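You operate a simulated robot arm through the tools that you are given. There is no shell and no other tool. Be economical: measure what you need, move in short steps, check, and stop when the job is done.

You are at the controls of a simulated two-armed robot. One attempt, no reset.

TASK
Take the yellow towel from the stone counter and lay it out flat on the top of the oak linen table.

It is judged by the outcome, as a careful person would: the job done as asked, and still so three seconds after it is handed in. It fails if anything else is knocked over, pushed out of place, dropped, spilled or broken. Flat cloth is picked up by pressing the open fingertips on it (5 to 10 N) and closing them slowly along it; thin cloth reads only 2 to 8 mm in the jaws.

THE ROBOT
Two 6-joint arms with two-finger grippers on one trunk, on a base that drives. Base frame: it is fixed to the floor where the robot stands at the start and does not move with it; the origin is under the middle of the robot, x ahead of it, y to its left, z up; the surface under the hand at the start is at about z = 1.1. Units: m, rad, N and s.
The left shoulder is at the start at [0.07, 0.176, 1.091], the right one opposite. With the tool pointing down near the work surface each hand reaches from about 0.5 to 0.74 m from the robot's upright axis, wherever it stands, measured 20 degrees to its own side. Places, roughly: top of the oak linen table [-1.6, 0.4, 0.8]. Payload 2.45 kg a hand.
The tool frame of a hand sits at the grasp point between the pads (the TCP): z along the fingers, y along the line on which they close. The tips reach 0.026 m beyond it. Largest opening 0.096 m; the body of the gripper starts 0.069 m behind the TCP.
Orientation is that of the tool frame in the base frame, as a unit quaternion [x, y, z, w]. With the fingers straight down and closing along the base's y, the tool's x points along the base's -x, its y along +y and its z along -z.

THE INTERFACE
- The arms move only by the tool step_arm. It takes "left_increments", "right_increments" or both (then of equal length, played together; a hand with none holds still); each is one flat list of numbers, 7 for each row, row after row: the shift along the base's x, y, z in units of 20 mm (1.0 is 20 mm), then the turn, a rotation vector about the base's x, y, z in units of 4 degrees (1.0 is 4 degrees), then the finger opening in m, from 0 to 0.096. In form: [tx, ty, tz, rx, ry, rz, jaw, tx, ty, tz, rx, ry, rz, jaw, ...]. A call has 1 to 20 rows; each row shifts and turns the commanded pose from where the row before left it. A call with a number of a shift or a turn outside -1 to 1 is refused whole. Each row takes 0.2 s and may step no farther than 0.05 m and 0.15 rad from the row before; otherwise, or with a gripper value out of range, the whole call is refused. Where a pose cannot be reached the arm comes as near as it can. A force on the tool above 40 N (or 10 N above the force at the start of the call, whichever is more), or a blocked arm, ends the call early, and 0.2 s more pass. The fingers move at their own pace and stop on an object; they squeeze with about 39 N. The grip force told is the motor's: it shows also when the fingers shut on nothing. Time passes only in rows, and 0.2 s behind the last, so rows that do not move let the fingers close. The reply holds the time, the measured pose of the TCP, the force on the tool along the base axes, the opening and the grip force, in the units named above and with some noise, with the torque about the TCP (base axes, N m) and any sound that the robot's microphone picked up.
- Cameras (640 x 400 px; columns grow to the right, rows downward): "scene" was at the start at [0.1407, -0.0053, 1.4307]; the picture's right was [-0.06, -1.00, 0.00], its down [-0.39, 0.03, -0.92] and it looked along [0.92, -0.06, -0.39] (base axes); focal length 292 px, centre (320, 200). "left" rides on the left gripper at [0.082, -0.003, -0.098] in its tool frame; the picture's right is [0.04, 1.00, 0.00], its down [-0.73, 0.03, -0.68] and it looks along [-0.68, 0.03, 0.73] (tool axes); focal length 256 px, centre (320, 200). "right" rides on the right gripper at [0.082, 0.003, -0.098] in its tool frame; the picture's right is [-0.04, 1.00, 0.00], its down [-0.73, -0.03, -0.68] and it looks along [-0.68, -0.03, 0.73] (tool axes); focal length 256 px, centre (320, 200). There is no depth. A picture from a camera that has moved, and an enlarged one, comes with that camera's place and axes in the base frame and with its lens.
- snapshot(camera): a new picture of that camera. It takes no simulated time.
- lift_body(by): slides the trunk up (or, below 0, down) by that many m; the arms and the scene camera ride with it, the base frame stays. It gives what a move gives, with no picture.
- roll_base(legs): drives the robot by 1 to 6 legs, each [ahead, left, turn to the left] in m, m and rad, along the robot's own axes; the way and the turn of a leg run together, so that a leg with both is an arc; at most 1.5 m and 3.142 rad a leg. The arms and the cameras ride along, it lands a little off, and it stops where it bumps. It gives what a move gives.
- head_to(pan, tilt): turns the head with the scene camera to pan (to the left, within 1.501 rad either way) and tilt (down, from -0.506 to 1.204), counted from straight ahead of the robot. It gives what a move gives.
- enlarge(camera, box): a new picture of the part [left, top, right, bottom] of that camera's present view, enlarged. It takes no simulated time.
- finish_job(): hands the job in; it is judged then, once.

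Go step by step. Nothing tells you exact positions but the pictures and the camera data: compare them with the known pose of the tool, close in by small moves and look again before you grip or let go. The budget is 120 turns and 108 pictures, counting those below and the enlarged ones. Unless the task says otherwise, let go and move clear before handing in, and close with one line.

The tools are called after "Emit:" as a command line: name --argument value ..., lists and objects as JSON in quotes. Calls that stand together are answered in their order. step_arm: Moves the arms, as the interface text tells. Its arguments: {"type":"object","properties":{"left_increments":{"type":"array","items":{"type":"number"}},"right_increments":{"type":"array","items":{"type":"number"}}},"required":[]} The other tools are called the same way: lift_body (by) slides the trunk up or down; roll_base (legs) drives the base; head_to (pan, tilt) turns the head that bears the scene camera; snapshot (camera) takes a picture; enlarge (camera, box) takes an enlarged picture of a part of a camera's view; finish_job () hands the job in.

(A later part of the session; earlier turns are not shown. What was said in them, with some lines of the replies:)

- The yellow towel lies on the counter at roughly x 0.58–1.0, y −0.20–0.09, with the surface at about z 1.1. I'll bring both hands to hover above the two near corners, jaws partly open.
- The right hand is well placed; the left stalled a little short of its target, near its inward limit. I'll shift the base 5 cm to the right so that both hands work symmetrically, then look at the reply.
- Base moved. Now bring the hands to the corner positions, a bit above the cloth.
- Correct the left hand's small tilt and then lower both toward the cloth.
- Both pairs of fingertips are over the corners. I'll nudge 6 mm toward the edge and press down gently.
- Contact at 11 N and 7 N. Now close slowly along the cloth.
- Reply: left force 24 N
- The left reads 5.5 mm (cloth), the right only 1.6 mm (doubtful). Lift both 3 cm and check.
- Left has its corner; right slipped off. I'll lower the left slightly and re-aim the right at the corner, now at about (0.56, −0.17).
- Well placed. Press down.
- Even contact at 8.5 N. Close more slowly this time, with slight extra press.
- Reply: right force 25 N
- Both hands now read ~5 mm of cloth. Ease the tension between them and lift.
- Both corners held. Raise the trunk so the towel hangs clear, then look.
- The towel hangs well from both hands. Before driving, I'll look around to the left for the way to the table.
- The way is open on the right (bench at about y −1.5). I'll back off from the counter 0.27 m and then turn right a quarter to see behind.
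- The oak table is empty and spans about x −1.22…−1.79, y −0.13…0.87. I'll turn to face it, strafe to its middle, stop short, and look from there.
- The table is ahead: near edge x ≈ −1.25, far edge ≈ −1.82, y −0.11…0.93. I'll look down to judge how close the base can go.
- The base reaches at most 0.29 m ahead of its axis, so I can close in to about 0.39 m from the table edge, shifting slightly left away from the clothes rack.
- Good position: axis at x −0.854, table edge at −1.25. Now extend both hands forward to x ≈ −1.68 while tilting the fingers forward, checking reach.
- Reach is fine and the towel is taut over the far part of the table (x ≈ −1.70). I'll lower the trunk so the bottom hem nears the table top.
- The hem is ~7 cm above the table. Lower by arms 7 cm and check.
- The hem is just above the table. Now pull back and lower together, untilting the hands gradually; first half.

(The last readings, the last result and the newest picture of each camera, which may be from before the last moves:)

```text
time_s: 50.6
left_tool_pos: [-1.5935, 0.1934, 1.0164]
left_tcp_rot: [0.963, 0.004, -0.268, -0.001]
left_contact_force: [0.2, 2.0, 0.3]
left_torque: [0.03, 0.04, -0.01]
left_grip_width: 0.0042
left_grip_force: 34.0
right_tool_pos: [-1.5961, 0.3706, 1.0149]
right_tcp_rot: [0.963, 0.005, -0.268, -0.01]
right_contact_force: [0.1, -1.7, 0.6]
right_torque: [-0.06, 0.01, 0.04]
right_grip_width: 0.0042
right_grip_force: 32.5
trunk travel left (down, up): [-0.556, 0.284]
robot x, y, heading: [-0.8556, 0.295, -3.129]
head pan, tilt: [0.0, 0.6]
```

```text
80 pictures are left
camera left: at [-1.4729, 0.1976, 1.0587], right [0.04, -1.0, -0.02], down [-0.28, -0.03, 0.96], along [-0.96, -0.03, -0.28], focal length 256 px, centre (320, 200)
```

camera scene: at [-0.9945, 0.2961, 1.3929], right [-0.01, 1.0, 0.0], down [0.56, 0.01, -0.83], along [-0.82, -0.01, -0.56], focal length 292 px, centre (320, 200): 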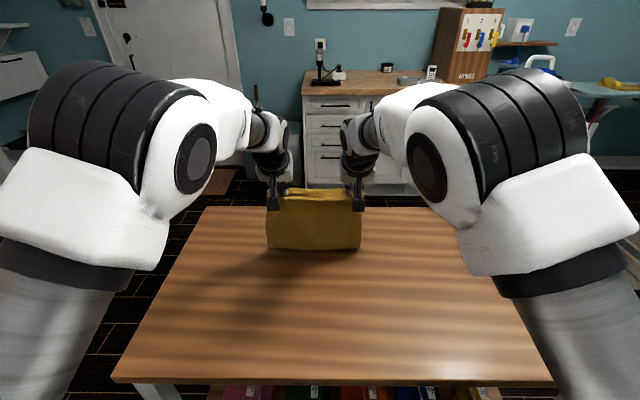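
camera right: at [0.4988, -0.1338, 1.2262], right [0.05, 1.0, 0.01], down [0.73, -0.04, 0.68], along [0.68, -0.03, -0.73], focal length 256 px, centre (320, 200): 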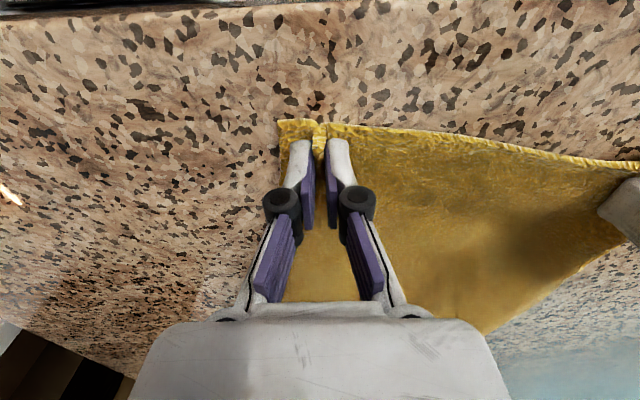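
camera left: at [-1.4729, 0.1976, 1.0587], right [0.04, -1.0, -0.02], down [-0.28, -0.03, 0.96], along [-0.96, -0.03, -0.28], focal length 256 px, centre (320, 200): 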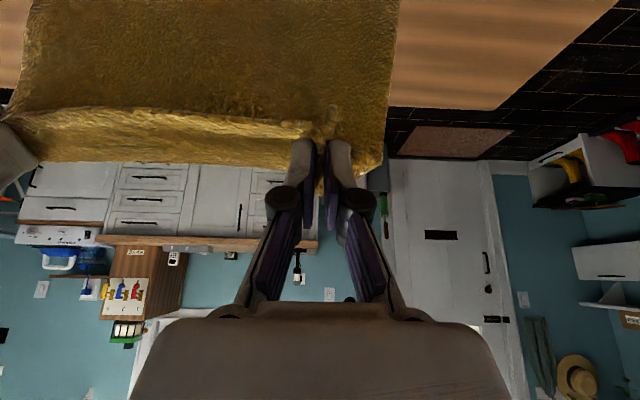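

The fold line sits directly under the hands and the cloth is being laid behind it. Continue the second part.

Emit:
step_arm --left_increments '[0.9, 0, -0.9, 0, -0.8, 0, 0, 0.9, 0, -0.9, 0, -0.8, 0, 0, 0.9, 0, -0.9, 0, -0.8, 0, 0, 0.9, 0, -0.9, 0, -0.8, 0, 0, 0.9, 0, -0.9, 0, -0.8, 0, 0, 0.9, 0, -0.9, 0, -0.8, 0, 0, 0.9, 0, -0.9, 0, -0.8, 0, 0]' --right_increments '[0.9, 0, -0.9, 0, -0.8, 0, 0, 0.9, 0, -0.9, 0, -0.8, 0, 0, 0.9, 0, -0.9, 0, -0.8, 0, 0, 0.9, 0, -0.9, 0, -0.8, 0, 0, 0.9, 0, -0.9, 0, -0.8, 0, 0, 0.9, 0, -0.9, 0, -0.8, 0, 0, 0.9, 0, -0.9, 0, -0.8, 0, 0]'

Emit:
snapshot --camera "scene"

Emit:
snapshot --camera "left"

```text
time_s: 52.2
left_tool_pos: [-1.471, 0.1865, 0.8944]
left_tcp_rot: [0.997, 0.015, -0.076, -0.009]
left_contact_force: [-2.8, 36.8, 1.4]
left_torque: [1.04, 0.08, -0.09]
left_grip_width: 0.0059
left_grip_force: 34.3
right_tool_pos: [-1.4787, 0.391, 0.8989]
right_tcp_rot: [0.997, -0.016, -0.078, 0.01]
right_contact_force: [2.8, -36.7, -1.1]
right_torque: [-0.99, -0.07, 0.26]
right_grip_width: 0.0049
right_grip_force: 33.1
right hand out of reach, approached as far as the arm can: row 7
trunk travel left (down, up): [-0.556, 0.284]
robot x, y, heading: [-0.8514, 0.295, -3.135]
head pan, tilt: [0.0, 0.6]
```

```text
79 pictures are left
camera scene: at [-0.9955, 0.2961, 1.3928], right [-0.01, 1.0, 0.0], down [0.57, 0.01, -0.82], along [-0.82, -0.01, -0.57], focal length 292 px, centre (320, 200)
```

scene: 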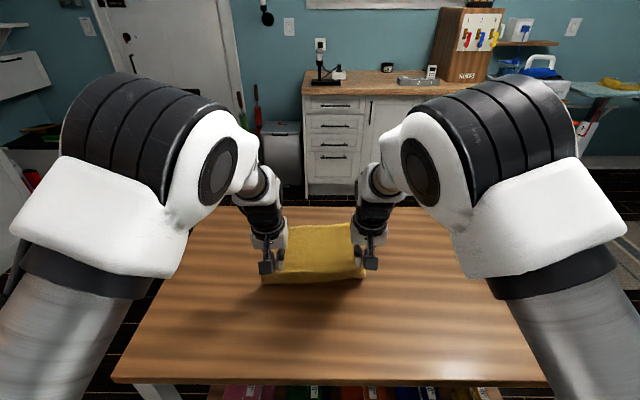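

```text
78 pictures are left
camera left: at [-1.3756, 0.1906, 0.9782], right [0.07, -1.0, -0.03], down [-0.62, -0.06, 0.78], along [-0.78, -0.04, -0.62], focal length 256 px, centre (320, 200)
```

left: 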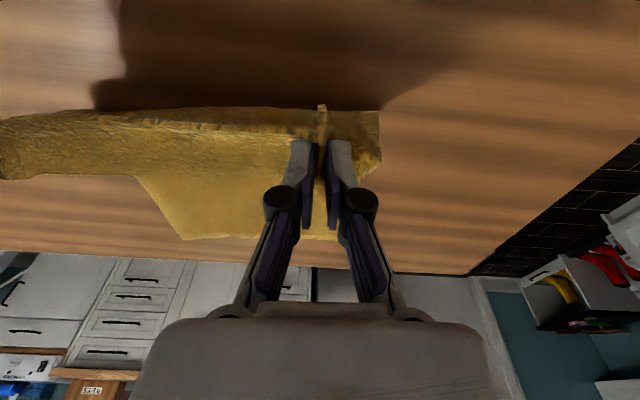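

The arms hit their inward limit low down and spread, tensioning the cloth. I'll raise the arms again and bring the hands together, then use the trunk for lowering instead.

Emit:
step_arm --left_increments '[0, 0.1, 0.8, 0, 0, 0, 0, 0, 0.15, 0.8, 0, 0, 0, 0, 0, 0.15, 0.8, 0, 0, 0, 0, 0, 0.15, 0.8, 0, 0, 0, 0, 0, 0.1, 0.8, 0, 0, 0, 0]' --right_increments '[0, -0.1, 0.8, 0, 0, 0, 0, 0, -0.2, 0.8, 0, 0, 0, 0, 0, -0.2, 0.8, 0, 0, 0, 0, 0, -0.2, 0.8, 0, 0, 0, 0, 0, -0.2, 0.8, 0, 0, 0, 0]'

Emit:
snapshot --camera "left"

Emit:
snapshot --camera "right"

```text
time_s: 53.6
left_tool_pos: [-1.4583, 0.1943, 0.9133]
left_tcp_rot: [0.999, 0.023, -0.019, -0.017]
left_contact_force: [-1.5, 5.7, 0.1]
left_torque: [0.08, 0.03, -0.01]
left_grip_width: 0.0039
left_grip_force: 32.8
right_tool_pos: [-1.4728, 0.3833, 0.9233]
right_tcp_rot: [0.999, -0.017, -0.024, 0.014]
right_contact_force: [1.2, -5.4, -0.5]
right_torque: [-0.14, -0.01, 0.05]
right_grip_width: 0.0042
right_grip_force: 33.1
right hand out of reach, approached as far as the arm can: row 2, 4
trunk travel left (down, up): [-0.556, 0.284]
robot x, y, heading: [-0.8521, 0.2985, -3.131]
head pan, tilt: [0.0, 0.6]
stopped in row 5 (left hand): the arm was blocked; the commanded pose is now the measured one
```

```text
77 pictures are left
camera left: at [-1.3735, 0.1973, 1.0091], right [0.08, -1.0, -0.04], down [-0.71, -0.09, 0.7], along [-0.7, -0.03, -0.71], focal length 256 px, centre (320, 200)
```

left: 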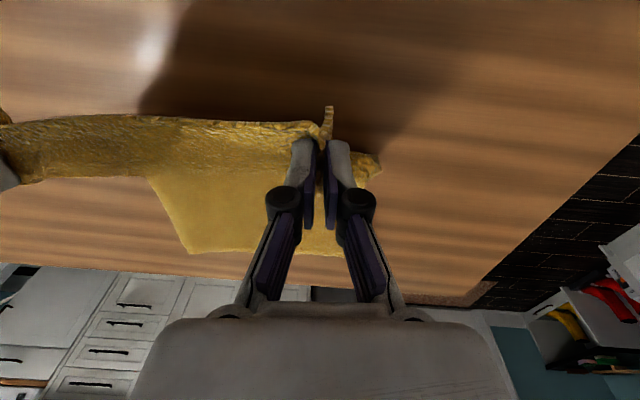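

```text
76 pictures are left
camera right: at [-1.386, 0.3793, 1.0181], right [-0.07, -1.0, 0.03], down [-0.7, 0.07, 0.71], along [-0.71, 0.03, -0.7], focal length 256 px, centre (320, 200)
```

right: 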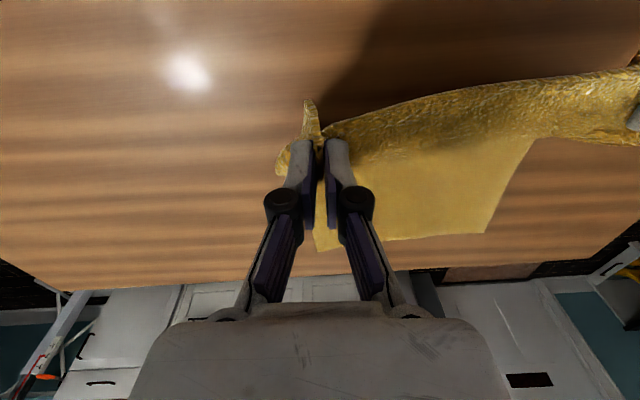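

The far hem lies properly at x ≈ −1.70. Arms are at their limit here with mild 5 N tension, so I'll lower with the trunk and pull back with the base in small alternations.

Emit:
lift_body --by -0.04

Emit:
roll_base --legs '[[-0.045, 0, 0]]'

Emit:
snapshot --camera "scene"

Emit:
snapshot --camera "right"

```text
time_s: 54.4
left_tool_pos: [-1.4583, 0.1942, 0.8745]
left_tcp_rot: [0.999, 0.022, -0.019, -0.017]
left_contact_force: [-1.1, 5.8, 0.9]
left_torque: [0.15, 0.0, -0.02]
left_grip_width: 0.004
left_grip_force: 33.0
right_tool_pos: [-1.4728, 0.3821, 0.8853]
right_tcp_rot: [0.999, -0.014, -0.028, 0.013]
right_contact_force: [1.3, -6.8, -0.8]
right_torque: [-0.15, -0.01, 0.03]
right_grip_width: 0.0038
right_grip_force: 32.6
trunk travel left (down, up): [-0.516, 0.324]
robot x, y, heading: [-0.8519, 0.297, -3.132]
head pan, tilt: [0.0, 0.6]
```

```text
time_s: 55.3
left_tool_pos: [-1.4127, 0.1942, 0.8756]
left_tcp_rot: [0.999, 0.022, -0.02, -0.017]
left_contact_force: [-0.6, 6.4, 1.5]
left_torque: [0.13, 0.06, -0.01]
left_grip_width: 0.0042
left_grip_force: 32.9
right_tool_pos: [-1.428, 0.3829, 0.8846]
right_tcp_rot: [0.999, -0.016, -0.028, 0.014]
right_contact_force: [1.6, -6.2, 0.5]
right_torque: [-0.16, 0.01, 0.04]
right_grip_width: 0.0036
right_grip_force: 32.7
trunk travel left (down, up): [-0.516, 0.324]
robot x, y, heading: [-0.8081, 0.2962, -3.131]
head pan, tilt: [0.0, 0.6]
```

```text
75 pictures are left
camera scene: at [-0.9487, 0.2965, 1.3529], right [-0.01, 1.0, 0.0], down [0.56, 0.01, -0.83], along [-0.83, -0.01, -0.56], focal length 292 px, centre (320, 200)
```

scene: 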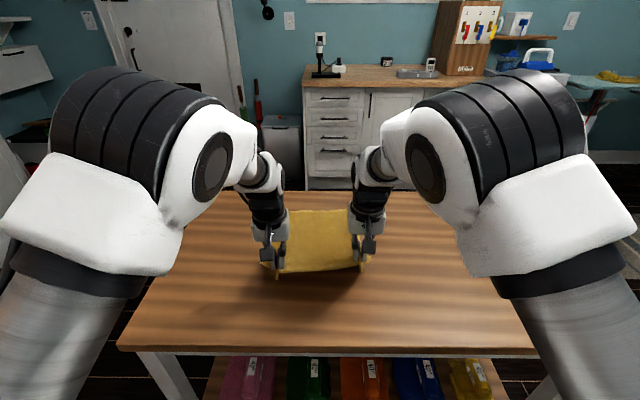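

```text
74 pictures are left
camera right: at [-1.3401, 0.3798, 0.9795], right [-0.07, -1.0, 0.03], down [-0.69, 0.07, 0.72], along [-0.72, 0.03, -0.7], focal length 256 px, centre (320, 200)
```

right: 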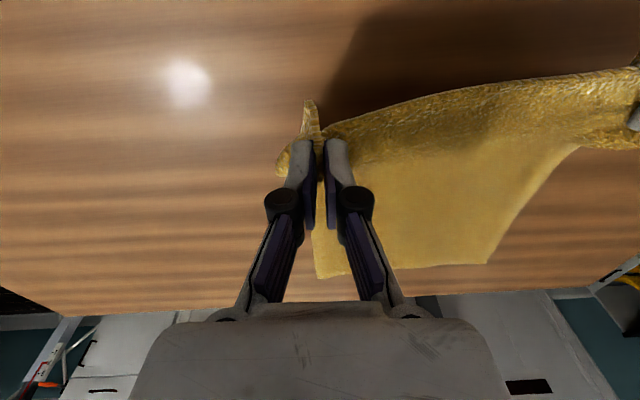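

Going well. Another step down and back.

Emit:
lift_body --by -0.03

Emit:
roll_base --legs '[[-0.035, 0, 0]]'

Emit:
snapshot --camera "left"

Emit:
snapshot --camera "right"

```text
time_s: 56.1
left_tool_pos: [-1.413, 0.1939, 0.8459]
left_tcp_rot: [0.999, 0.022, -0.019, -0.018]
left_contact_force: [-0.4, 6.6, -0.2]
left_torque: [0.14, 0.02, -0.04]
left_grip_width: 0.004
left_grip_force: 32.9
right_tool_pos: [-1.4286, 0.3832, 0.8562]
right_tcp_rot: [0.999, -0.017, -0.026, 0.014]
right_contact_force: [-0.2, -7.6, -1.1]
right_torque: [-0.16, -0.05, 0.02]
right_grip_width: 0.0036
right_grip_force: 32.2
trunk travel left (down, up): [-0.486, 0.354]
robot x, y, heading: [-0.8078, 0.2966, -3.131]
head pan, tilt: [0.0, 0.6]
```

```text
time_s: 56.9
left_tool_pos: [-1.3789, 0.1952, 0.8459]
left_tcp_rot: [0.999, 0.022, -0.02, -0.018]
left_contact_force: [-0.8, 6.9, 0.4]
left_torque: [0.18, 0.05, -0.03]
left_grip_width: 0.004
left_grip_force: 32.7
right_tool_pos: [-1.3929, 0.3843, 0.8552]
right_tcp_rot: [0.999, -0.016, -0.027, 0.013]
right_contact_force: [0.5, -7.4, -1.2]
right_torque: [-0.19, 0.03, 0.02]
right_grip_width: 0.0043
right_grip_force: 32.5
trunk travel left (down, up): [-0.486, 0.354]
robot x, y, heading: [-0.777, 0.296, -3.136]
head pan, tilt: [0.0, 0.6]
```

```text
73 pictures are left
camera left: at [-1.2931, 0.1977, 0.9404], right [0.08, -1.0, -0.04], down [-0.7, -0.09, 0.71], along [-0.71, -0.03, -0.71], focal length 256 px, centre (320, 200)
```

left: 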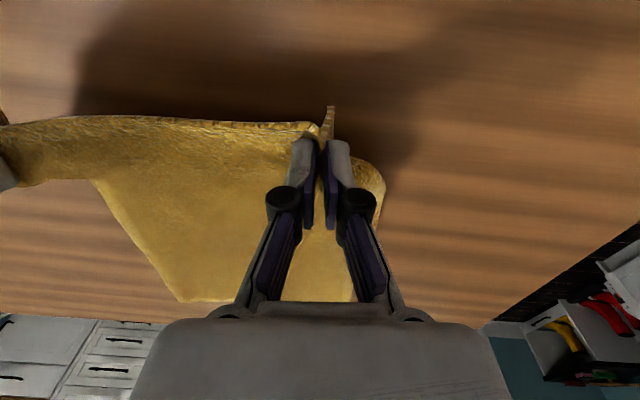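

```text
72 pictures are left
camera right: at [-1.3058, 0.3805, 0.9495], right [-0.07, -1.0, 0.03], down [-0.69, 0.07, 0.72], along [-0.72, 0.03, -0.7], focal length 256 px, centre (320, 200)
```

right: 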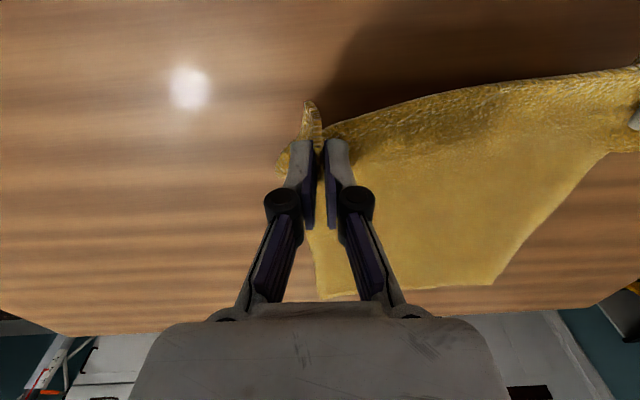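

The far hem stays put; the table looks a little lower than 0.8 (≈0.785). Continue down and back.

Emit:
lift_body --by -0.02

Emit:
roll_base --legs '[[-0.02, 0, 0]]'

Emit:
snapshot --camera "left"

Emit:
snapshot --camera "scene"

```text
time_s: 57.6
left_tool_pos: [-1.3797, 0.195, 0.8263]
left_tcp_rot: [0.999, 0.023, -0.02, -0.018]
left_contact_force: [-0.6, 7.8, -0.2]
left_torque: [0.17, 0.06, 0.0]
left_grip_width: 0.0043
left_grip_force: 32.9
right_tool_pos: [-1.3932, 0.3844, 0.8357]
right_tcp_rot: [0.999, -0.016, -0.028, 0.014]
right_contact_force: [1.6, -7.7, -0.4]
right_torque: [-0.19, -0.01, 0.03]
right_grip_width: 0.0038
right_grip_force: 33.3
trunk travel left (down, up): [-0.466, 0.374]
robot x, y, heading: [-0.7755, 0.3006, -3.128]
head pan, tilt: [0.0, 0.6]
```

```text
time_s: 58.4
left_tool_pos: [-1.3586, 0.1955, 0.8254]
left_tcp_rot: [0.999, 0.023, -0.019, -0.018]
left_contact_force: [-1.1, 7.3, 0.9]
left_torque: [0.19, 0.01, -0.04]
left_grip_width: 0.0043
left_grip_force: 32.8
right_tool_pos: [-1.373, 0.384, 0.8358]
right_tcp_rot: [0.999, -0.016, -0.027, 0.014]
right_contact_force: [0.5, -7.8, -1.9]
right_torque: [-0.19, -0.02, 0.0]
right_grip_width: 0.0041
right_grip_force: 33.1
trunk travel left (down, up): [-0.466, 0.374]
robot x, y, heading: [-0.7536, 0.2964, -3.13]
head pan, tilt: [0.0, 0.6]
```

```text
71 pictures are left
camera left: at [-1.274, 0.1977, 0.92], right [0.08, -1.0, -0.04], down [-0.7, -0.09, 0.7], along [-0.7, -0.03, -0.71], focal length 256 px, centre (320, 200)
```

left: 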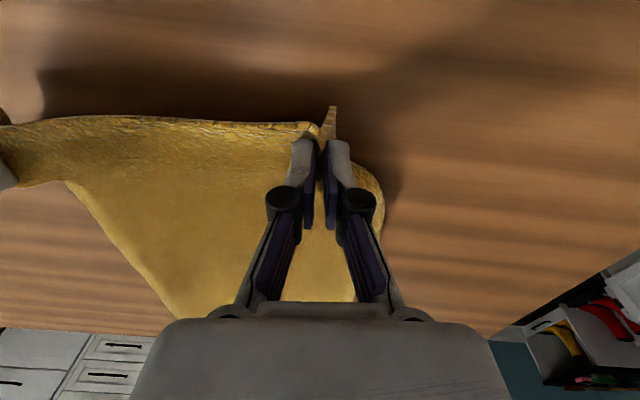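

```text
70 pictures are left
camera scene: at [-0.8953, 0.297, 1.3028], right [-0.01, 1.0, 0.0], down [0.57, 0.01, -0.82], along [-0.82, -0.01, -0.57], focal length 292 px, centre (320, 200)
```

scene: 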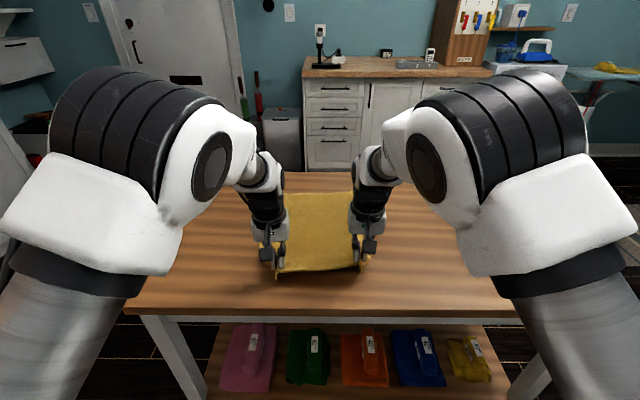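

Emit:
step_arm --right_increments '[0.3, 0, -0.2, 0, 0, 0, 0, 0.3, 0, -0.2, 0, 0, 0, 0]'

Emit:
lift_body --by -0.012

Emit:
roll_base --legs '[[-0.02, 0, 0]]'

Emit:
snapshot --camera "left"

Emit:
snapshot --camera "right"

```text
time_s: 59.0
left_tool_pos: [-1.3593, 0.1947, 0.8262]
left_tcp_rot: [0.999, 0.023, -0.019, -0.018]
left_contact_force: [-1.2, 10.1, -0.3]
left_torque: [0.24, 0.03, -0.07]
left_grip_width: 0.0042
left_grip_force: 33.1
right_tool_pos: [-1.3629, 0.3865, 0.8234]
right_tcp_rot: [0.999, -0.021, -0.024, 0.018]
right_contact_force: [0.9, -10.1, -1.2]
right_torque: [-0.3, -0.02, 0.06]
right_grip_width: 0.0043
right_grip_force: 32.2
trunk travel left (down, up): [-0.466, 0.374]
robot x, y, heading: [-0.7535, 0.2949, -3.13]
head pan, tilt: [0.0, 0.6]
```

```text
time_s: 59.6
left_tool_pos: [-1.3593, 0.195, 0.8127]
left_tcp_rot: [0.999, 0.023, -0.019, -0.018]
left_contact_force: [-1.0, 11.8, 0.4]
left_torque: [0.27, 0.0, -0.04]
left_grip_width: 0.0041
left_grip_force: 33.0
right_tool_pos: [-1.3611, 0.3879, 0.8144]
right_tcp_rot: [0.999, -0.021, -0.023, 0.019]
right_contact_force: [0.3, -11.8, -0.9]
right_torque: [-0.29, -0.01, 0.06]
right_grip_width: 0.0041
right_grip_force: 32.3
trunk travel left (down, up): [-0.454, 0.386]
robot x, y, heading: [-0.7553, 0.2974, -3.131]
head pan, tilt: [0.0, 0.6]
```

```text
time_s: 60.4
left_tool_pos: [-1.3398, 0.1955, 0.8132]
left_tcp_rot: [0.999, 0.023, -0.019, -0.018]
left_contact_force: [-0.4, 11.4, 0.0]
left_torque: [0.3, 0.0, -0.03]
left_grip_width: 0.0042
left_grip_force: 32.8
right_tool_pos: [-1.3433, 0.3865, 0.8149]
right_tcp_rot: [0.999, -0.023, -0.026, 0.02]
right_contact_force: [0.3, -11.4, 0.1]
right_torque: [-0.31, 0.03, 0.08]
right_grip_width: 0.0039
right_grip_force: 33.5
trunk travel left (down, up): [-0.454, 0.386]
robot x, y, heading: [-0.7408, 0.2983, -3.13]
head pan, tilt: [0.0, 0.6]
```

```text
69 pictures are left
camera left: at [-1.2542, 0.1979, 0.9081], right [0.09, -1.0, -0.04], down [-0.7, -0.09, 0.7], along [-0.7, -0.03, -0.71], focal length 256 px, centre (320, 200)
```

left: 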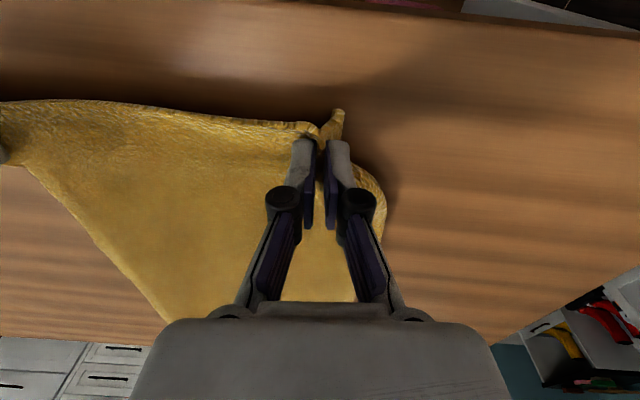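

```text
68 pictures are left
camera right: at [-1.2565, 0.3849, 0.9097], right [-0.08, -1.0, 0.04], down [-0.7, 0.09, 0.71], along [-0.71, 0.03, -0.7], focal length 256 px, centre (320, 200)
```

right: 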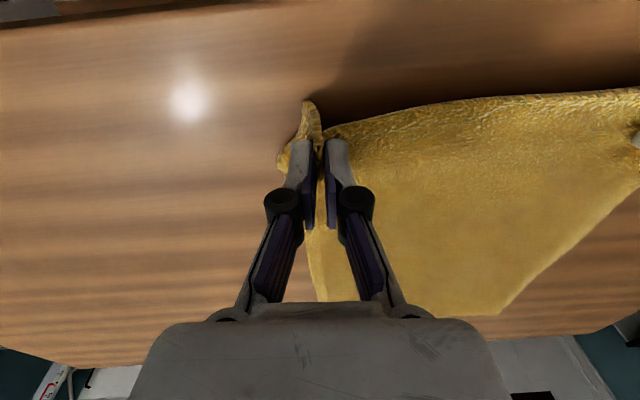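

Still no contact below the tips; lower a bit more.

Emit:
lift_body --by -0.012

Emit:
snapshot --camera "right"

Emit:
snapshot --camera "scene"

```text
time_s: 61.0
left_tool_pos: [-1.3386, 0.1951, 0.8012]
left_tcp_rot: [0.999, 0.024, -0.02, -0.019]
left_contact_force: [-0.7, 12.9, 0.5]
left_torque: [0.35, 0.06, -0.05]
left_grip_width: 0.0042
left_grip_force: 32.9
right_tool_pos: [-1.3437, 0.3892, 0.8035]
right_tcp_rot: [0.999, -0.023, -0.026, 0.021]
right_contact_force: [0.9, -12.0, 0.3]
right_torque: [-0.39, 0.0, 0.08]
right_grip_width: 0.0042
right_grip_force: 33.2
trunk travel left (down, up): [-0.442, 0.398]
robot x, y, heading: [-0.735, 0.2957, -3.135]
head pan, tilt: [0.0, 0.6]
```

```text
67 pictures are left
camera right: at [-1.2564, 0.3856, 0.8981], right [-0.08, -1.0, 0.04], down [-0.7, 0.09, 0.71], along [-0.71, 0.03, -0.7], focal length 256 px, centre (320, 200)
```

right: 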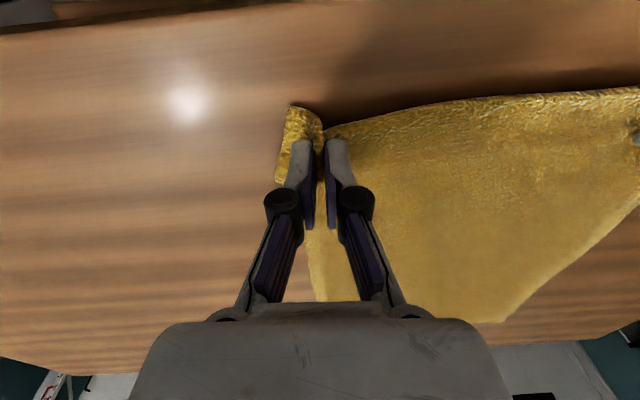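

```text
66 pictures are left
camera scene: at [-0.8748, 0.2972, 1.279], right [-0.01, 1.0, 0.0], down [0.56, 0.01, -0.83], along [-0.83, -0.01, -0.56], focal length 292 px, centre (320, 200)
```

scene: 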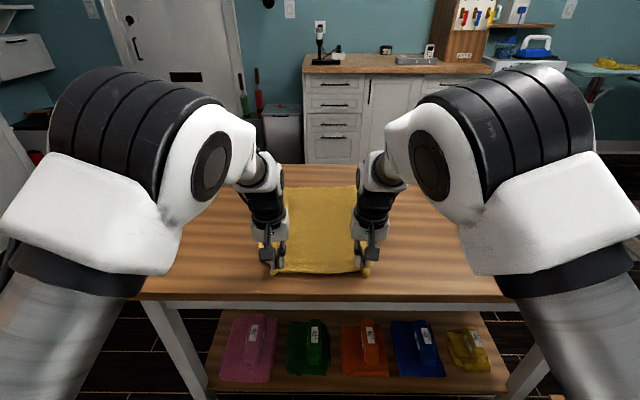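

The corner flap is touching the table now. Lower a final bit with the pull-back.

Emit:
lift_body --by -0.008

Emit:
roll_base --legs '[[-0.012, 0, 0]]'

Emit:
snapshot --camera "right"

Emit:
snapshot --camera "left"

```text
time_s: 61.5
left_tool_pos: [-1.3395, 0.1955, 0.7941]
left_tcp_rot: [0.999, 0.023, -0.02, -0.019]
left_contact_force: [-1.1, 12.4, 1.9]
left_torque: [0.33, 0.03, -0.03]
left_grip_width: 0.0042
left_grip_force: 33.3
right_tool_pos: [-1.3426, 0.3887, 0.7957]
right_tcp_rot: [0.999, -0.023, -0.025, 0.02]
right_contact_force: [0.2, -12.5, -0.6]
right_torque: [-0.34, -0.01, 0.07]
right_grip_width: 0.004
right_grip_force: 32.5
trunk travel left (down, up): [-0.434, 0.406]
robot x, y, heading: [-0.7355, 0.2982, -3.13]
head pan, tilt: [0.0, 0.6]
```

```text
time_s: 62.3
left_tool_pos: [-1.3273, 0.1945, 0.7944]
left_tcp_rot: [0.999, 0.024, -0.02, -0.018]
left_contact_force: [-0.5, 12.6, 1.5]
left_torque: [0.32, 0.02, -0.04]
left_grip_width: 0.0042
left_grip_force: 33.5
right_tool_pos: [-1.3311, 0.389, 0.7968]
right_tcp_rot: [0.999, -0.023, -0.026, 0.021]
right_contact_force: [1.4, -12.6, 0.1]
right_torque: [-0.33, -0.01, 0.09]
right_grip_width: 0.0043
right_grip_force: 33.1
trunk travel left (down, up): [-0.434, 0.406]
robot x, y, heading: [-0.7223, 0.2944, -3.128]
head pan, tilt: [0.0, 0.6]
```

```text
65 pictures are left
camera right: at [-1.2443, 0.3858, 0.8903], right [-0.08, -1.0, 0.04], down [-0.69, 0.09, 0.71], along [-0.71, 0.03, -0.7], focal length 256 px, centre (320, 200)
```

right: 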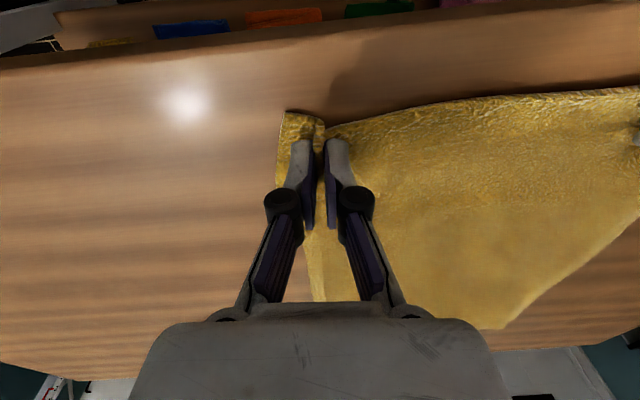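

```text
64 pictures are left
camera left: at [-1.2419, 0.198, 0.8886], right [0.09, -1.0, -0.04], down [-0.7, -0.09, 0.71], along [-0.71, -0.03, -0.71], focal length 256 px, centre (320, 200)
```

left: 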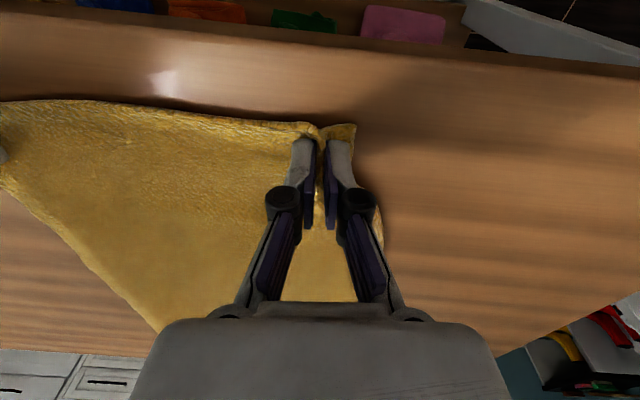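

Both near corners have nearly settled. A last 3 mm down, then open the fingers and look.

Emit:
lift_body --by -0.004

Emit:
step_arm --left_increments '[0, 0, 0, 0, 0, 0, 0.01, 0, 0, 0, 0, 0, 0, 0.02, 0, 0, 0, 0, 0, 0, 0.03, 0, 0, 0, 0, 0, 0, 0.04]' --right_increments '[0, 0, 0, 0, 0, 0, 0.01, 0, 0, 0, 0, 0, 0, 0.02, 0, 0, 0, 0, 0, 0, 0.03, 0, 0, 0, 0, 0, 0, 0.04]'

Emit:
snapshot --camera "right"

Emit:
snapshot --camera "left"

```text
time_s: 62.8
left_tool_pos: [-1.3274, 0.1954, 0.7912]
left_tcp_rot: [0.999, 0.025, -0.02, -0.019]
left_contact_force: [0.8, 14.5, 12.4]
left_torque: [0.27, -0.03, 0.0]
left_grip_width: 0.0041
left_grip_force: 33.0
right_tool_pos: [-1.3314, 0.3893, 0.7933]
right_tcp_rot: [0.999, -0.024, -0.026, 0.022]
right_contact_force: [0.9, -13.4, 1.0]
right_torque: [-0.37, -0.04, 0.1]
right_grip_width: 0.0043
right_grip_force: 33.0
trunk travel left (down, up): [-0.43, 0.41]
robot x, y, heading: [-0.7225, 0.2974, -3.134]
head pan, tilt: [0.0, 0.6]
```

```text
time_s: 63.8
left_tool_pos: [-1.3274, 0.1953, 0.7903]
left_tcp_rot: [0.999, 0.024, -0.019, -0.018]
left_contact_force: [-0.8, -0.5, 3.7]
left_torque: [-0.03, 0.02, 0.01]
left_grip_width: 0.0387
left_grip_force: 5.1
right_tool_pos: [-1.3312, 0.389, 0.7916]
right_tcp_rot: [0.999, -0.023, -0.026, 0.02]
right_contact_force: [-0.4, 0.8, 0.6]
right_torque: [0.01, 0.0, -0.04]
right_grip_width: 0.0398
right_grip_force: 0.1
trunk travel left (down, up): [-0.43, 0.41]
robot x, y, heading: [-0.7227, 0.2944, -3.133]
head pan, tilt: [0.0, 0.6]
```

```text
63 pictures are left
camera right: at [-1.2448, 0.3861, 0.8861], right [-0.09, -1.0, 0.04], down [-0.7, 0.09, 0.71], along [-0.71, 0.03, -0.7], focal length 256 px, centre (320, 200)
```

right: 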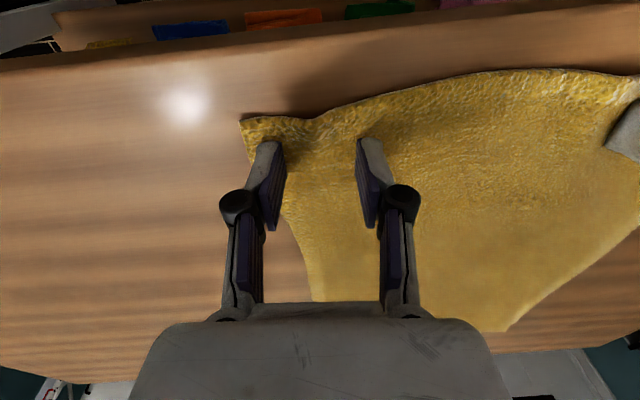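

```text
62 pictures are left
camera left: at [-1.2421, 0.1978, 0.884], right [0.09, -1.0, -0.04], down [-0.7, -0.09, 0.7], along [-0.7, -0.03, -0.71], focal length 256 px, centre (320, 200)
```

left: 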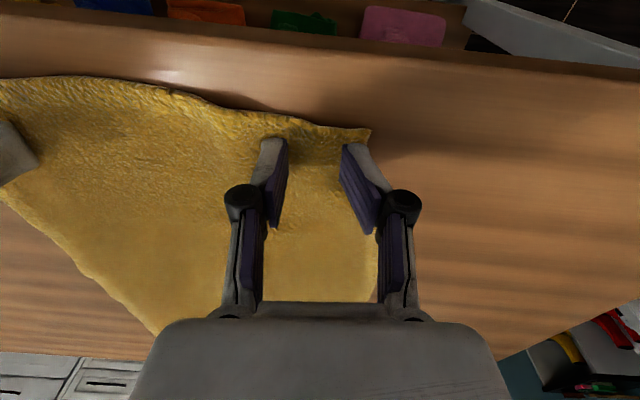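

Released, and the cloth opened out nicely. Raise the hands straight up and inspect.

Emit:
lift_body --by 0.2

Emit:
head_to --pan 0 --tilt 0.9

Emit:
snapshot --camera "scene"

Emit:
snapshot --camera "left"

Emit:
snapshot --camera "right"

```text
time_s: 66.0
left_tool_pos: [-1.3296, 0.1942, 0.9903]
left_tcp_rot: [0.999, 0.023, -0.019, -0.019]
left_contact_force: [-0.4, -0.1, 0.0]
left_torque: [0.0, 0.01, 0.06]
left_grip_width: 0.0399
left_grip_force: 0.0
right_tool_pos: [-1.3318, 0.3888, 0.9918]
right_tcp_rot: [0.999, -0.023, -0.025, 0.021]
right_contact_force: [0.4, 0.5, 0.1]
right_torque: [0.01, 0.01, 0.0]
right_grip_width: 0.0401
right_grip_force: 0.1
trunk travel left (down, up): [-0.63, 0.21]
robot x, y, heading: [-0.7214, 0.2983, -3.132]
head pan, tilt: [0.0, 0.6]
```

```text
time_s: 66.8
left_tool_pos: [-1.3274, 0.1954, 0.9903]
left_tcp_rot: [0.999, 0.023, -0.019, -0.018]
left_contact_force: [-0.6, -0.7, 0.2]
left_torque: [-0.02, -0.01, -0.03]
left_grip_width: 0.0403
left_grip_force: 0.1
right_tool_pos: [-1.3304, 0.3887, 0.9916]
right_tcp_rot: [0.999, -0.023, -0.026, 0.02]
right_contact_force: [-0.8, 0.3, -0.3]
right_torque: [0.02, 0.04, -0.02]
right_grip_width: 0.04
right_grip_force: 0.0
trunk travel left (down, up): [-0.63, 0.21]
robot x, y, heading: [-0.7186, 0.2962, -3.131]
head pan, tilt: [0.0, 0.901]
```

```text
61 pictures are left
camera scene: at [-0.8508, 0.2975, 1.4421], right [-0.01, 1.0, 0.0], down [0.78, 0.01, -0.62], along [-0.62, -0.01, -0.78], focal length 292 px, centre (320, 200)
```

scene: 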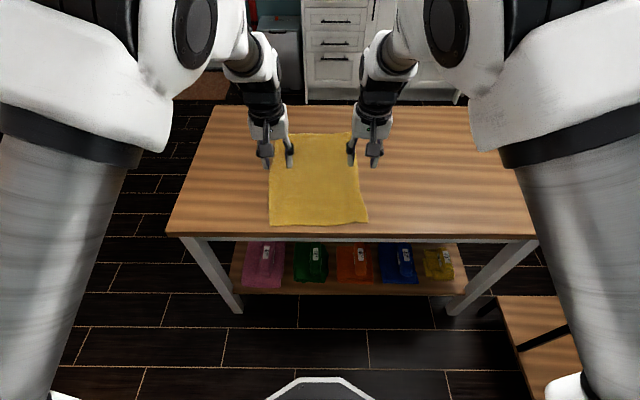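

```text
60 pictures are left
camera left: at [-1.2425, 0.1979, 1.0842], right [0.09, -1.0, -0.04], down [-0.7, -0.09, 0.7], along [-0.7, -0.03, -0.71], focal length 256 px, centre (320, 200)
```

left: 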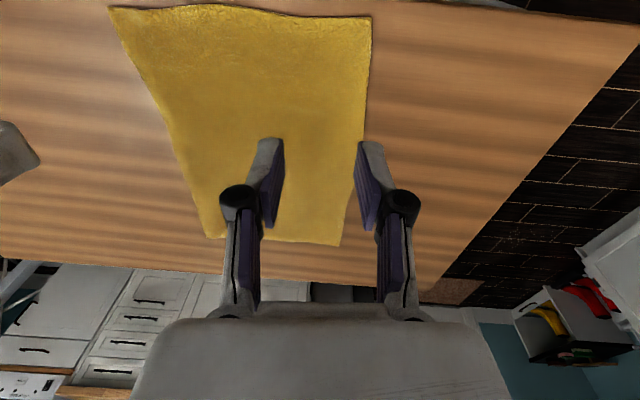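

```text
59 pictures are left
camera right: at [-1.2451, 0.386, 1.0861], right [-0.09, -1.0, 0.04], down [-0.7, 0.09, 0.71], along [-0.71, 0.03, -0.7], focal length 256 px, centre (320, 200)
```

right: 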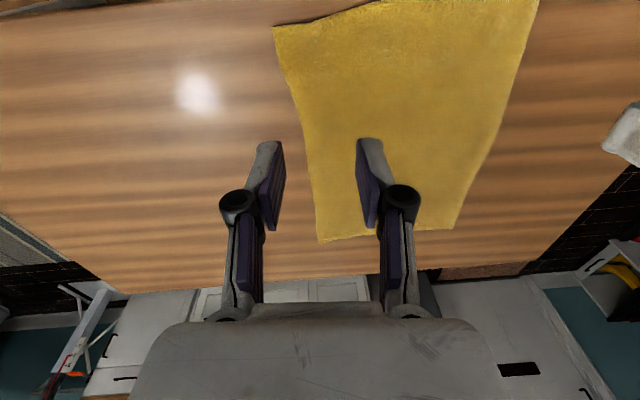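

The towel looks flat and fully on the table. Back off clear and take a close look.

Emit:
roll_base --legs '[[-0.25, 0, 0]]'

Emit:
head_to --pan 0 --tilt 0.75

Emit:
enlarge --camera "scene" --box '[140, 60, 500, 285]'

Emit:
snapshot --camera "left"

```text
time_s: 68.6
left_tool_pos: [-1.0756, 0.1983, 0.9895]
left_tcp_rot: [0.999, 0.022, -0.018, -0.019]
left_contact_force: [-1.1, 1.0, -0.4]
left_torque: [0.0, 0.03, 0.02]
left_grip_width: 0.0403
left_grip_force: 0.1
right_tool_pos: [-1.0802, 0.3918, 0.9908]
right_tcp_rot: [0.999, -0.024, -0.025, 0.02]
right_contact_force: [-0.2, -0.5, -0.6]
right_torque: [-0.02, -0.01, 0.01]
right_grip_width: 0.04
right_grip_force: 0.0
trunk travel left (down, up): [-0.63, 0.21]
robot x, y, heading: [-0.4678, 0.2999, -3.133]
head pan, tilt: [0.0, 0.901]
```

```text
time_s: 69.3
left_tool_pos: [-1.0741, 0.1983, 0.9896]
left_tcp_rot: [0.999, 0.023, -0.02, -0.018]
left_contact_force: [0.0, 0.4, -0.8]
left_torque: [0.03, 0.04, 0.02]
left_grip_width: 0.04
left_grip_force: 0.1
right_tool_pos: [-1.0784, 0.3931, 0.9916]
right_tcp_rot: [0.999, -0.025, -0.026, 0.021]
right_contact_force: [0.7, -0.4, -0.4]
right_torque: [0.0, 0.02, 0.04]
right_grip_width: 0.0399
right_grip_force: 0.1
trunk travel left (down, up): [-0.63, 0.21]
robot x, y, heading: [-0.4686, 0.2997, -3.134]
head pan, tilt: [0.0, 0.75]
```

```text
1.78 times, centred on (320, 172) of scene
camera zoom: at [-0.6046, 0.3, 1.454], right [-0.01, 1.0, 0.0], down [0.68, 0.01, -0.73], along [-0.73, -0.01, -0.68], focal length 519 px, centre (320, 249)
```

zoom: 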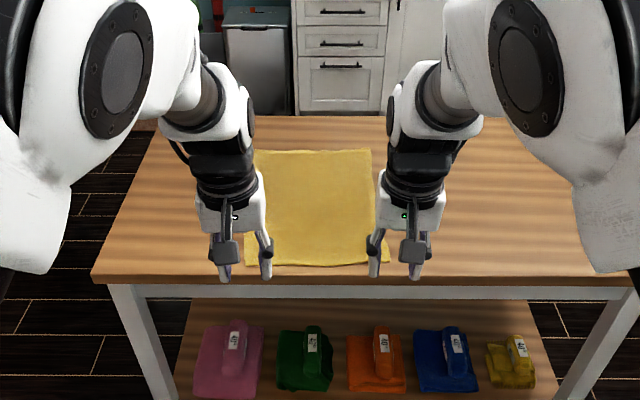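

```text
57 pictures are left
camera left: at [-0.9895, 0.201, 1.0845], right [0.08, -1.0, -0.04], down [-0.7, -0.09, 0.7], along [-0.71, -0.03, -0.71], focal length 256 px, centre (320, 200)
```

left: 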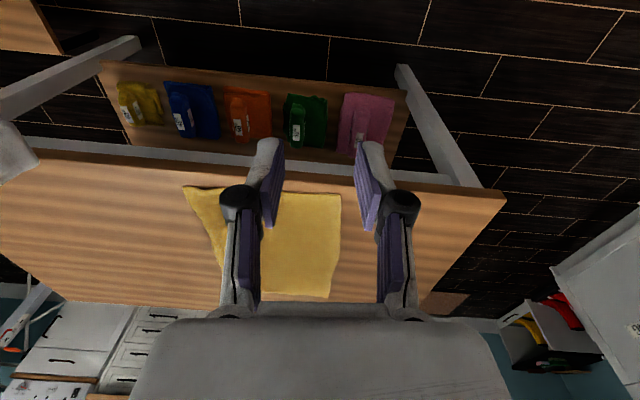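

Everything looks in place. I'll spread the hands apart for one unobstructed view before handing in.

Emit:
step_arm --left_increments '[0, -1, 0.3, 0, 0, 0, 0.04, 0, -1, 0.3, 0, 0, 0, 0.04, 0, -1, 0.3, 0, 0, 0, 0.04, 0, -1, 0.3, 0, 0, 0, 0.04, 0, -1, 0.3, 0, 0, 0, 0.04]' --right_increments '[0, 1, 0.3, 0, 0, 0, 0.04, 0, 1, 0.3, 0, 0, 0, 0.04, 0, 1, 0.3, 0, 0, 0, 0.04, 0, 1, 0.3, 0, 0, 0, 0.04, 0, 1, 0.3, 0, 0, 0, 0.04]'

Emit:
enlarge --camera "scene" --box '[220, 90, 420, 215]'

```text
time_s: 70.5
left_tool_pos: [-1.0739, 0.0989, 1.0188]
left_tcp_rot: [0.999, 0.022, -0.019, -0.018]
left_contact_force: [-0.8, 0.2, -0.3]
left_torque: [0.01, -0.01, 0.04]
left_grip_width: 0.0398
left_grip_force: 0.1
right_tool_pos: [-1.0781, 0.4927, 1.0216]
right_tcp_rot: [0.999, -0.024, -0.026, 0.021]
right_contact_force: [-0.3, 0.6, 0.1]
right_torque: [0.0, 0.0, 0.02]
right_grip_width: 0.04
right_grip_force: 0.0
trunk travel left (down, up): [-0.63, 0.21]
robot x, y, heading: [-0.4684, 0.3027, -3.133]
head pan, tilt: [0.0, 0.75]
```

```text
3.20 times, centred on (320, 152) of scene
camera zoom: at [-0.605, 0.3, 1.454], right [-0.01, 1.0, 0.0], down [0.68, 0.01, -0.73], along [-0.73, -0.01, -0.68], focal length 934 px, centre (320, 352)
```

zoom: 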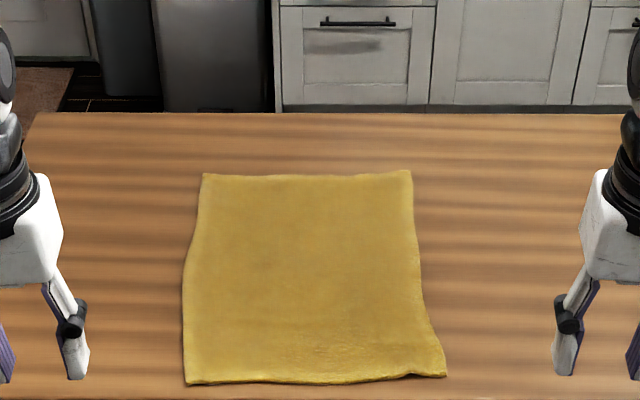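

The towel lies flat, fully on the oak table top, with both hands clear and nothing else disturbed. Handing in.

Emit:
finish_job

```text
The job is handed in.
```

The yellow towel is laid out flat on top of the oak linen table, with both hands released and clear and nothing else knocked or moved.
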